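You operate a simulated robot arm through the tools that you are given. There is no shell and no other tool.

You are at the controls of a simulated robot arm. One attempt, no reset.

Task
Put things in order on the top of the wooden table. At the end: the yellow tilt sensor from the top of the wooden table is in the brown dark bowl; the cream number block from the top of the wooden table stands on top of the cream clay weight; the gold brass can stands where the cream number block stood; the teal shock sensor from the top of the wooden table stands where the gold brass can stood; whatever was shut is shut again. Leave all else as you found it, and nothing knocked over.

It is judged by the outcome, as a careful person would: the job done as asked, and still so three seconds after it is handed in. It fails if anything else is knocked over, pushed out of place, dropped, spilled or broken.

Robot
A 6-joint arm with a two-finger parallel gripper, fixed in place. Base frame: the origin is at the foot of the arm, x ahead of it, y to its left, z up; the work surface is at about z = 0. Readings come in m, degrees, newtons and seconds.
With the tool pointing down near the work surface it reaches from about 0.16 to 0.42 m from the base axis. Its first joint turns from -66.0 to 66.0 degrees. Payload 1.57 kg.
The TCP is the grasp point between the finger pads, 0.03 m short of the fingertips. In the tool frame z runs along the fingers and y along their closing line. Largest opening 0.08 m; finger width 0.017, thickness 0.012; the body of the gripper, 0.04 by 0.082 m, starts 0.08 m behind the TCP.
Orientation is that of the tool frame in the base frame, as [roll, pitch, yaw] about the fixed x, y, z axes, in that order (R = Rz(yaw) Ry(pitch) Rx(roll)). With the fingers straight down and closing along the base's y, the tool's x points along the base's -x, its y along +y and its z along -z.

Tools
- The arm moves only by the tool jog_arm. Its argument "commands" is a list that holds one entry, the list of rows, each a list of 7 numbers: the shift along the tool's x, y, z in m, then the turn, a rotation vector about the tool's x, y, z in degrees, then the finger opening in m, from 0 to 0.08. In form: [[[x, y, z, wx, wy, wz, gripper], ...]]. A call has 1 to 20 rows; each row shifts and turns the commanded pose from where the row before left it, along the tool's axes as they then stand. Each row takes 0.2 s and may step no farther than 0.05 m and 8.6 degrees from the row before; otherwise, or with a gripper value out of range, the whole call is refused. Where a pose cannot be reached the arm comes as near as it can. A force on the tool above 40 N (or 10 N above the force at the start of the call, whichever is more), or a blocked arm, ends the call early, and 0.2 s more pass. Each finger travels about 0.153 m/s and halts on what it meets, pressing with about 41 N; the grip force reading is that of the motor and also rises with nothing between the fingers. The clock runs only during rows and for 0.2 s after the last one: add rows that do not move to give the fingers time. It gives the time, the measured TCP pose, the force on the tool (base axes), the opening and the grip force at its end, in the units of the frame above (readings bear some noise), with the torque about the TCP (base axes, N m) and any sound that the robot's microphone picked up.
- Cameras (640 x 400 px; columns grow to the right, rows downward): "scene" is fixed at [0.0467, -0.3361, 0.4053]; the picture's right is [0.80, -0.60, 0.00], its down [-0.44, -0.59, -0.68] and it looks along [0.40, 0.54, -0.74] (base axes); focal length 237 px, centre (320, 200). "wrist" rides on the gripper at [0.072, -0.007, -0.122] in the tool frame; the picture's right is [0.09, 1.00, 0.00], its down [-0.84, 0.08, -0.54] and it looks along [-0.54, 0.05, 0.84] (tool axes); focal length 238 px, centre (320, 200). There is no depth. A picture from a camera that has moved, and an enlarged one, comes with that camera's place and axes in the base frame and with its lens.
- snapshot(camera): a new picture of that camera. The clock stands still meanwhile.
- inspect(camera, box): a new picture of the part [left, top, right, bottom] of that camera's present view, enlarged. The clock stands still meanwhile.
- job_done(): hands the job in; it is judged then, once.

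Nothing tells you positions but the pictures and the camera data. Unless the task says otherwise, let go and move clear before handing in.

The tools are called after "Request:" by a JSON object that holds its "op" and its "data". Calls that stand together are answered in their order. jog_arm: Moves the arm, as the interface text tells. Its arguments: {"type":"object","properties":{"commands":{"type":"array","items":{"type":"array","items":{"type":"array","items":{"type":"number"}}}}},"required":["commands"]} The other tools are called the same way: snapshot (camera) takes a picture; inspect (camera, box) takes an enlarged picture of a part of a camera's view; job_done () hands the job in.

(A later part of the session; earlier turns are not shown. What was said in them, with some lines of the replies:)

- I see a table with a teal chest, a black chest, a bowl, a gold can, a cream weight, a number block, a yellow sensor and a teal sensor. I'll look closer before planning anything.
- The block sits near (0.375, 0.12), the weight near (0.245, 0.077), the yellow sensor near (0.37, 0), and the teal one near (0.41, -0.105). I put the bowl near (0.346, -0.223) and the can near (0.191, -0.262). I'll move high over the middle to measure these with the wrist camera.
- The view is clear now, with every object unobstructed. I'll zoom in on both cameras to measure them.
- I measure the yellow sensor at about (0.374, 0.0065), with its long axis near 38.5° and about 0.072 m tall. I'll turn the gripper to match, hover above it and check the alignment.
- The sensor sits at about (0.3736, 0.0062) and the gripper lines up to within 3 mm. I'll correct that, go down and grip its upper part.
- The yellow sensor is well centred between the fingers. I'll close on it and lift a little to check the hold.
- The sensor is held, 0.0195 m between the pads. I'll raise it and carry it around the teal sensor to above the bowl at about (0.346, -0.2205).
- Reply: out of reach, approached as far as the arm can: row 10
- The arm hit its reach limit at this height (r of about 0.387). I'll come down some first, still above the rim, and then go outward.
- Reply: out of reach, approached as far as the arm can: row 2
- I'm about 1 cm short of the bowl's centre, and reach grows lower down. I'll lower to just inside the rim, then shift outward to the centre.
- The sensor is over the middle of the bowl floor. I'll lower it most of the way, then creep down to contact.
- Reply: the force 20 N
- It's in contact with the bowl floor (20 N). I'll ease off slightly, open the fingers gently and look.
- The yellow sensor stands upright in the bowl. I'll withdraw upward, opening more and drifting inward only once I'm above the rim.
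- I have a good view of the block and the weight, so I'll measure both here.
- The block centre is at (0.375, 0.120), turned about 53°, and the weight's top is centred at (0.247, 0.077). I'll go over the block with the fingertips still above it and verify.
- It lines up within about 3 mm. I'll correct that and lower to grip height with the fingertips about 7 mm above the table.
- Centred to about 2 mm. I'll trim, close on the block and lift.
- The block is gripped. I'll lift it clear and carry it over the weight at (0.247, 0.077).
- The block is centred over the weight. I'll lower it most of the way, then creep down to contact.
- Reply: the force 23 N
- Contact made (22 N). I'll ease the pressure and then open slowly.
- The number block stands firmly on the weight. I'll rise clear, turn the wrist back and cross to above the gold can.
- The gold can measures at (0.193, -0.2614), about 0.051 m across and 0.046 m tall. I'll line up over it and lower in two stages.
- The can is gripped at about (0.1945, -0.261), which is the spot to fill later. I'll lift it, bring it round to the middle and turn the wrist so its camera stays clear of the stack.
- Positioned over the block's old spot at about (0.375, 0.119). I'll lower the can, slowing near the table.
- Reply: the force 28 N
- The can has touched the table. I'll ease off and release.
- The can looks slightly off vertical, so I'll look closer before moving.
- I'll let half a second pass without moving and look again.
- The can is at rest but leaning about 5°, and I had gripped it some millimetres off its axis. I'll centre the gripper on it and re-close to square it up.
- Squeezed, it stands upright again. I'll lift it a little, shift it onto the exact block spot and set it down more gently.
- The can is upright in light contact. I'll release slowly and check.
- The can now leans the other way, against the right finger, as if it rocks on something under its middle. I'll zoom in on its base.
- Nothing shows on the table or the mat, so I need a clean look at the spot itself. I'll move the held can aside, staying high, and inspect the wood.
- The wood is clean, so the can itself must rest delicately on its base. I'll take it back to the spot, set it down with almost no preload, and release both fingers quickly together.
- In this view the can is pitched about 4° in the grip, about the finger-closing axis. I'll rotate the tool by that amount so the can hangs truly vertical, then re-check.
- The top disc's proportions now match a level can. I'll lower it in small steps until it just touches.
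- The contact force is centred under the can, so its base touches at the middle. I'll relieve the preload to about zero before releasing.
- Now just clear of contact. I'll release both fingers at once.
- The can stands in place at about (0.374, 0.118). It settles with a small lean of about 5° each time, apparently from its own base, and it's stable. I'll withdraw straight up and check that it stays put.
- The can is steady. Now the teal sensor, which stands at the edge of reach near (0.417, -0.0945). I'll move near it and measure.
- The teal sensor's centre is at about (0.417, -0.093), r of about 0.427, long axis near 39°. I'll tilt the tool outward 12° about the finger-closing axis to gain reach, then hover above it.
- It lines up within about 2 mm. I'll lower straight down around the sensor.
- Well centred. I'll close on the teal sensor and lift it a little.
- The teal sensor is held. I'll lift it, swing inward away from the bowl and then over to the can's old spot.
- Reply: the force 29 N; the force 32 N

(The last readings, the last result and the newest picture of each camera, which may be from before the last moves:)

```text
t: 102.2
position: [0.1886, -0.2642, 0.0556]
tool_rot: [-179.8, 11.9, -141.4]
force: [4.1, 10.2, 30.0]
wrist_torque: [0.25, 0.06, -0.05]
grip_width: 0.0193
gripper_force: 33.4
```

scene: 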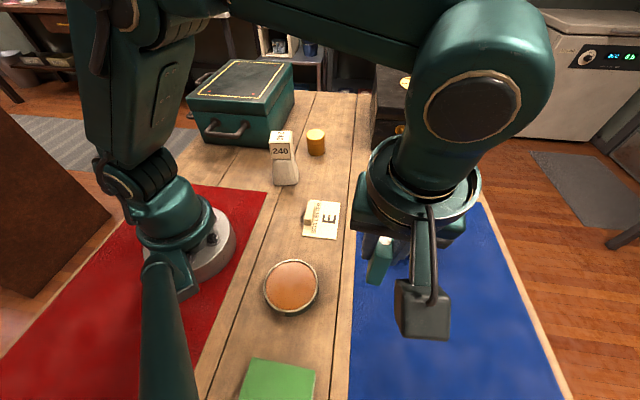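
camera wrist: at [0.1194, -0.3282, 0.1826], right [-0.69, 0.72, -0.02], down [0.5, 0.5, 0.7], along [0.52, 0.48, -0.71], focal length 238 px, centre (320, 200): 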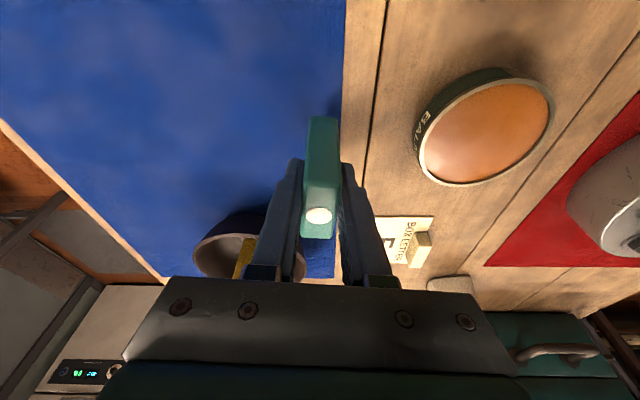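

Firm contact with the mat. I'll back off to relieve the load before releasing.

Request:
{"op": "jog_arm", "data": {"commands": [[[-0.0002, 0, -0.001, 0, 0, 0, 0.01], [0, 0, 0, 0, 0, 0, 0.01], [0, 0, 0, 0, 0, 0, 0.01]]]}}

Request:
{"op": "jog_arm", "data": {"commands": [[[0, 0, 0, 0, 0, 0, 0.01], [0, 0, 0, 0, 0, 0, 0.01]]]}}

Request:
{"op": "snapshot", "data": {"camera": "wrist"}}

```text
t: 103.0
position: [0.1888, -0.2639, 0.0565]
tool_rot: [179.9, 12.0, -141.4]
force: [0.7, 0.5, -1.5]
wrist_torque: [-0.02, -0.03, 0.0]
grip_width: 0.0192
gripper_force: 33.3
```

```text
t: 103.6
position: [0.1882, -0.2632, 0.0567]
tool_rot: [-179.9, 12.0, -141.4]
force: [0.1, -1.0, -0.7]
wrist_torque: [0.01, -0.02, 0.01]
grip_width: 0.0197
gripper_force: 33.8
```

```text
taken
camera wrist: at [0.1184, -0.3287, 0.1602], right [-0.69, 0.72, -0.02], down [0.5, 0.5, 0.7], along [0.52, 0.48, -0.71], focal length 238 px, centre (320, 200)
```

wrist: 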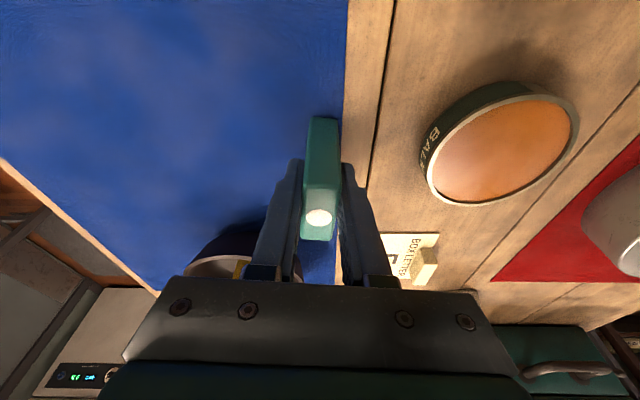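

Request:
{"op": "inspect", "data": {"camera": "wrist", "box": [280, 90, 380, 170]}}

Request:
{"op": "inspect", "data": {"camera": "scene", "box": [330, 250, 400, 330]}}

```text
5.00 times, centred on (330, 130) of wrist
camera zoom: at [0.1184, -0.3287, 0.1602], right [-0.69, 0.72, -0.02], down [0.5, 0.5, 0.7], along [0.52, 0.48, -0.71], focal length 1192 px, centre (270, 550)
```

zoom: 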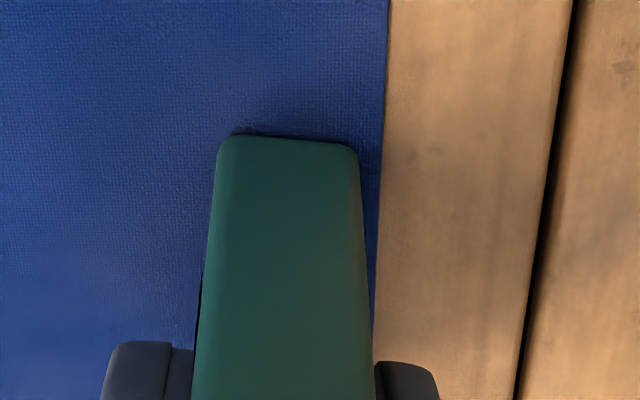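

```text
5.00 times, centred on (365, 290) of scene
camera zoom: at [0.0467, -0.3361, 0.4053], right [0.8, -0.6, 0.0], down [-0.44, -0.59, -0.68], along [0.4, 0.54, -0.74], focal length 1185 px, centre (95, -250)
```

zoom: 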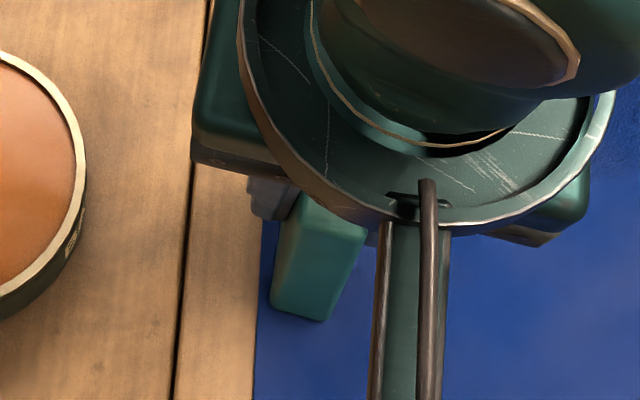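

The sensor stands wholly on the mat, with its centre near (0.192, -0.262). I'll release it gently.

Request:
{"op": "jog_arm", "data": {"commands": [[[0, 0, 0, 0, 0, 0, 0.022], [0, 0, 0, 0, 0, 0, 0.028], [0, 0, 0, 0, 0, 0, 0.036], [0, 0, 0, 0, 0, 0, 0.046], [0, 0, 0, 0, 0, 0, 0.05], [0, 0, 0, 0, 0, 0, 0.05]]]}}

Request:
{"op": "snapshot", "data": {"camera": "wrist"}}

Request:
{"op": "inspect", "data": {"camera": "scene", "box": [330, 240, 410, 330]}}

```text
t: 105.0
position: [0.1887, -0.2627, 0.0565]
tool_rot: [180.0, 12.0, -141.3]
force: [0.1, 0.3, -0.5]
wrist_torque: [0.01, 0.02, 0.0]
grip_width: 0.0498
gripper_force: 0.0
```

```text
taken
camera wrist: at [0.1184, -0.3287, 0.1601], right [-0.69, 0.72, -0.02], down [0.5, 0.5, 0.7], along [0.52, 0.48, -0.71], focal length 238 px, centre (320, 200)
```

wrist: 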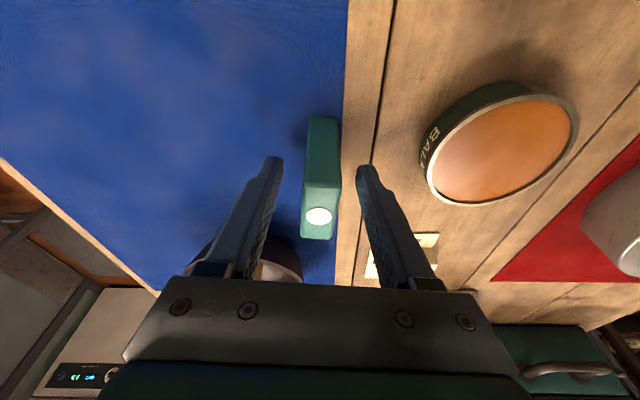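

```text
4.44 times, centred on (370, 285) of scene
camera zoom: at [0.0467, -0.3361, 0.4053], right [0.8, -0.6, 0.0], down [-0.44, -0.59, -0.68], along [0.4, 0.54, -0.74], focal length 1053 px, centre (98, -178)
```

zoom: 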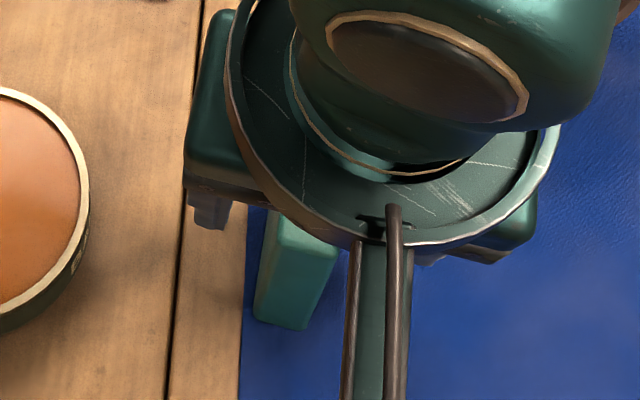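

The teal sensor stands free. I'll rise straight up, level the tool, and move aside to inspect everything.

Request:
{"op": "jog_arm", "data": {"commands": [[[-0.0026, 0, -0.0122, 0, 0, 0, 0.05], [-0.0052, 0, -0.0244, 0, 0, 0, 0.055], [-0.0052, 0, -0.0244, 0, 0, 0, 0.06], [-0.0052, 0, -0.0244, 0, 0, 0, 0.06], [-0.0052, 0, -0.0244, 0, 0, 0, 0.06], [0, 0, 0, 0, 6, 0, 0.06], [0, 0, 0, 0, 6, 0, 0.06], [0, 0, 0, 0, 0, 0, 0.06], [0, 0, 0, 0, 0, 0, 0.06]]]}}

Request:
{"op": "snapshot", "data": {"camera": "wrist"}}

Request:
{"op": "snapshot", "data": {"camera": "scene"}}

```text
t: 107.0
position: [0.187, -0.2636, 0.1686]
tool_rot: [179.9, 0.0, -141.5]
force: [-0.4, 0.8, 0.2]
wrist_torque: [0.03, 0.0, 0.0]
grip_width: 0.0599
gripper_force: 0.1
```

```text
taken
camera wrist: at [0.1352, -0.313, 0.2901], right [-0.69, 0.72, 0.0], down [0.61, 0.58, 0.54], along [0.39, 0.38, -0.84], focal length 238 px, centre (320, 200)
```

wrist: 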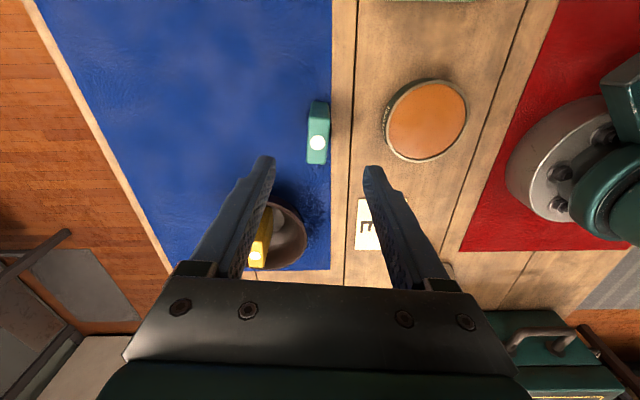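

```text
taken
```

scene: 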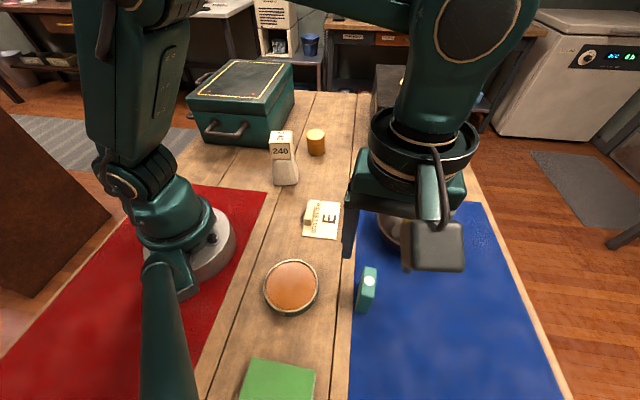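

Request:
{"op": "jog_arm", "data": {"commands": [[[-0.0293, 0.0176, -0.008, 0, 0, 0, 0.06], [-0.0293, 0.0176, -0.008, 0, 0, 0, 0.06], [-0.0293, 0.0176, -0.008, 0, 0, 0, 0.06], [-0.0293, 0.0176, -0.008, 0, 0, 0, 0.06], [-0.0293, 0.0176, -0.008, 0, 0, 0, 0.06], [0, 0, 0, 0, 0, 0, 0.06], [0, 0, 0, 0, 0, 0, 0.06]]]}}

Request:
{"op": "snapshot", "data": {"camera": "scene"}}

Request:
{"op": "snapshot", "data": {"camera": "wrist"}}

Request:
{"op": "inspect", "data": {"camera": "scene", "box": [330, 190, 450, 330]}}

Request:
{"op": "inspect", "data": {"camera": "scene", "box": [255, 110, 345, 200]}}

```text
t: 108.6
position: [0.2496, -0.1014, 0.2078]
tool_rot: [179.9, 0.0, -141.4]
force: [-0.2, 0.0, -0.2]
wrist_torque: [-0.03, 0.01, -0.02]
grip_width: 0.0598
gripper_force: 0.1
```

```text
taken
```

scene: 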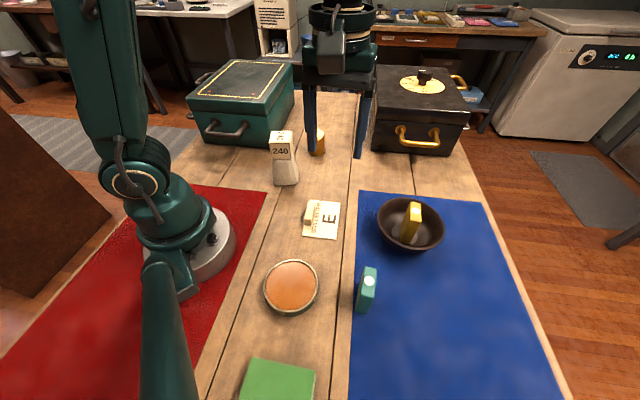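

```text
taken
camera wrist: at [0.1975, -0.1525, 0.329], right [-0.69, 0.72, 0.0], down [0.61, 0.58, 0.54], along [0.39, 0.38, -0.84], focal length 238 px, centre (320, 200)
```

wrist: 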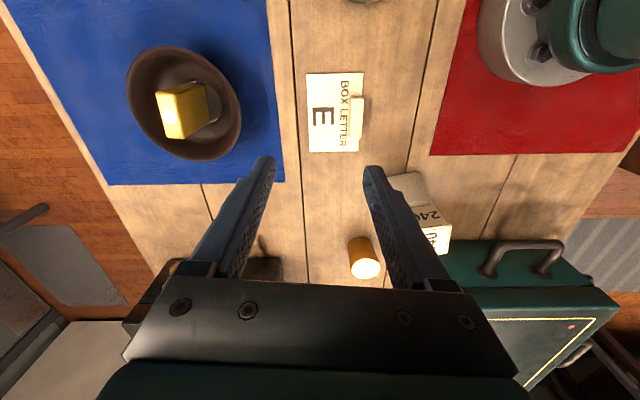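

```text
2.86 times, centred on (390, 260) of scene
camera zoom: at [0.0467, -0.3361, 0.4053], right [0.8, -0.6, 0.0], down [-0.44, -0.59, -0.68], along [0.4, 0.54, -0.74], focal length 677 px, centre (120, 29)
```

zoom: 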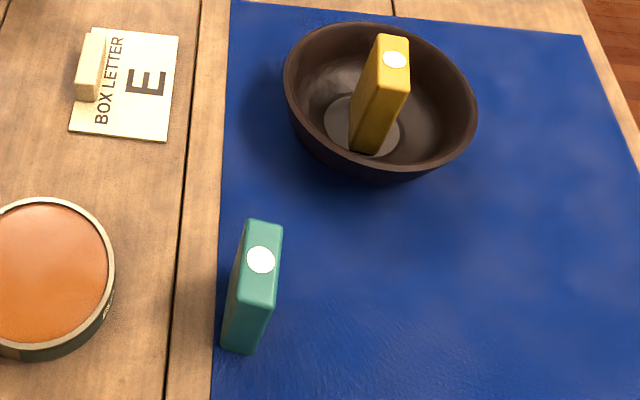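

```text
4.44 times, centred on (300, 155) of scene
camera zoom: at [0.0467, -0.3361, 0.4053], right [0.8, -0.6, 0.0], down [-0.44, -0.59, -0.68], along [0.4, 0.54, -0.74], focal length 1053 px, centre (409, 400)
```

zoom: 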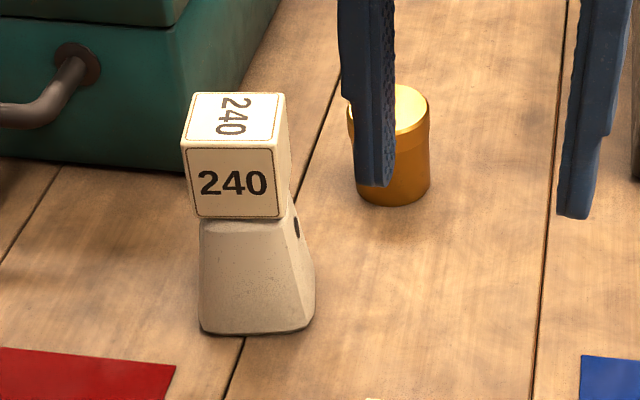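

All four moves are done and everything stands. I'll move the arm back near its start pose and recheck the can, which is partly hidden.

Request:
{"op": "jog_arm", "data": {"commands": [[[0.02, -0.016, -0.002, 0, 0, 0, 0.06], [0.02, -0.016, -0.002, 0, 0, 0, 0.06], [0, 0, 0, 0, 0, 0, 0.06], [0, 0, 0, 0, 0, 0, 0.06], [0, 0, 0, 0, 0, 0, 0.06]]]}}

Request:
{"op": "snapshot", "data": {"camera": "scene"}}

Request:
{"op": "inspect", "data": {"camera": "scene", "box": [299, 122, 333, 160]}}

Request:
{"op": "inspect", "data": {"camera": "wrist", "box": [270, 130, 480, 290]}}

```text
t: 109.8
position: [0.2382, -0.1523, 0.2133]
tool_rot: [-180.0, 0.0, -141.5]
force: [-0.2, -0.4, 0.9]
wrist_torque: [-0.03, 0.0, 0.02]
grip_width: 0.0601
gripper_force: 0.1
```

```text
taken
```

scene: 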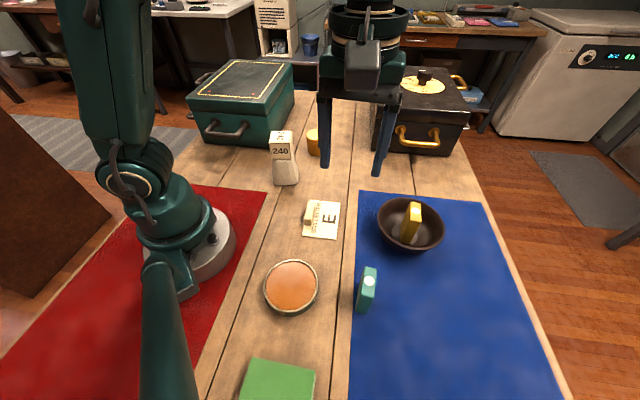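

```text
10.53 times, centred on (316, 141) of scene
camera zoom: at [0.0467, -0.3361, 0.4053], right [0.8, -0.6, 0.0], down [-0.44, -0.59, -0.68], along [0.4, 0.54, -0.74], focal length 2495 px, centre (362, 821)
```

zoom: 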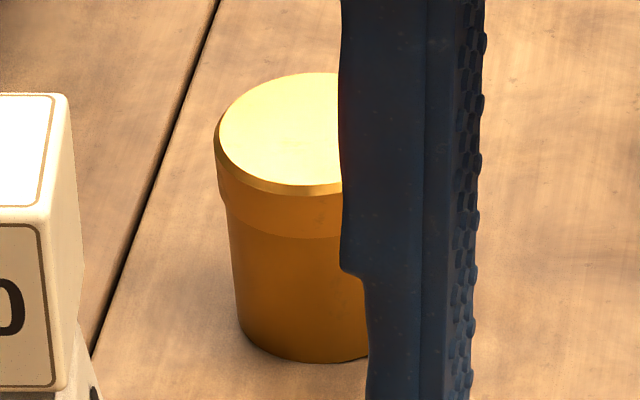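

```text
2.50 times, centred on (375, 210) of wrist
camera zoom: at [0.1852, -0.2022, 0.3342], right [-0.69, 0.72, 0.0], down [0.61, 0.58, 0.54], along [0.39, 0.38, -0.84], focal length 596 px, centre (182, 175)
```

zoom: 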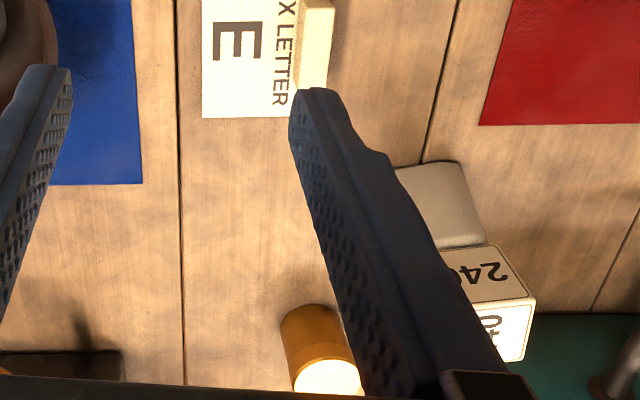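

The last views show all four items in place:
- **Yellow sensor:** standing in the bowl.
- **Number block:** on the clay weight.
- **Gold can:** standing where the block was, steady but leaning slightly, about 5–6°.
- **Teal sensor:** upright where the can was.

The chests stayed shut, nothing else was disturbed, and the arm is clear, so I'm handing in.

Request:
{"op": "job_done", "data": {}}

```text
The job is handed in.
```

I've handed in the job with all four items where you asked. The one flaw is that the gold can leans slightly.

- **Yellow tilt sensor:** it stands upright in the brown bowl.
- **Number block:** it stands on top of the clay weight.
- **Gold can:** it is within about 1–2 mm of where the number block stood, but leans about 5–6°. I set it down three times, and it tipped a few degrees each time I let go. I could see nothing under it on the table, so the cause is probably its base. It did not move during the last 27 seconds or so before I handed in.
- **Teal shock sensor:** it stands upright where the can stood, fully on the blue mat.

Both chests stayed shut throughout and I never opened them. In the final pictures nothing else had been knocked over or moved, and the arm was clear.
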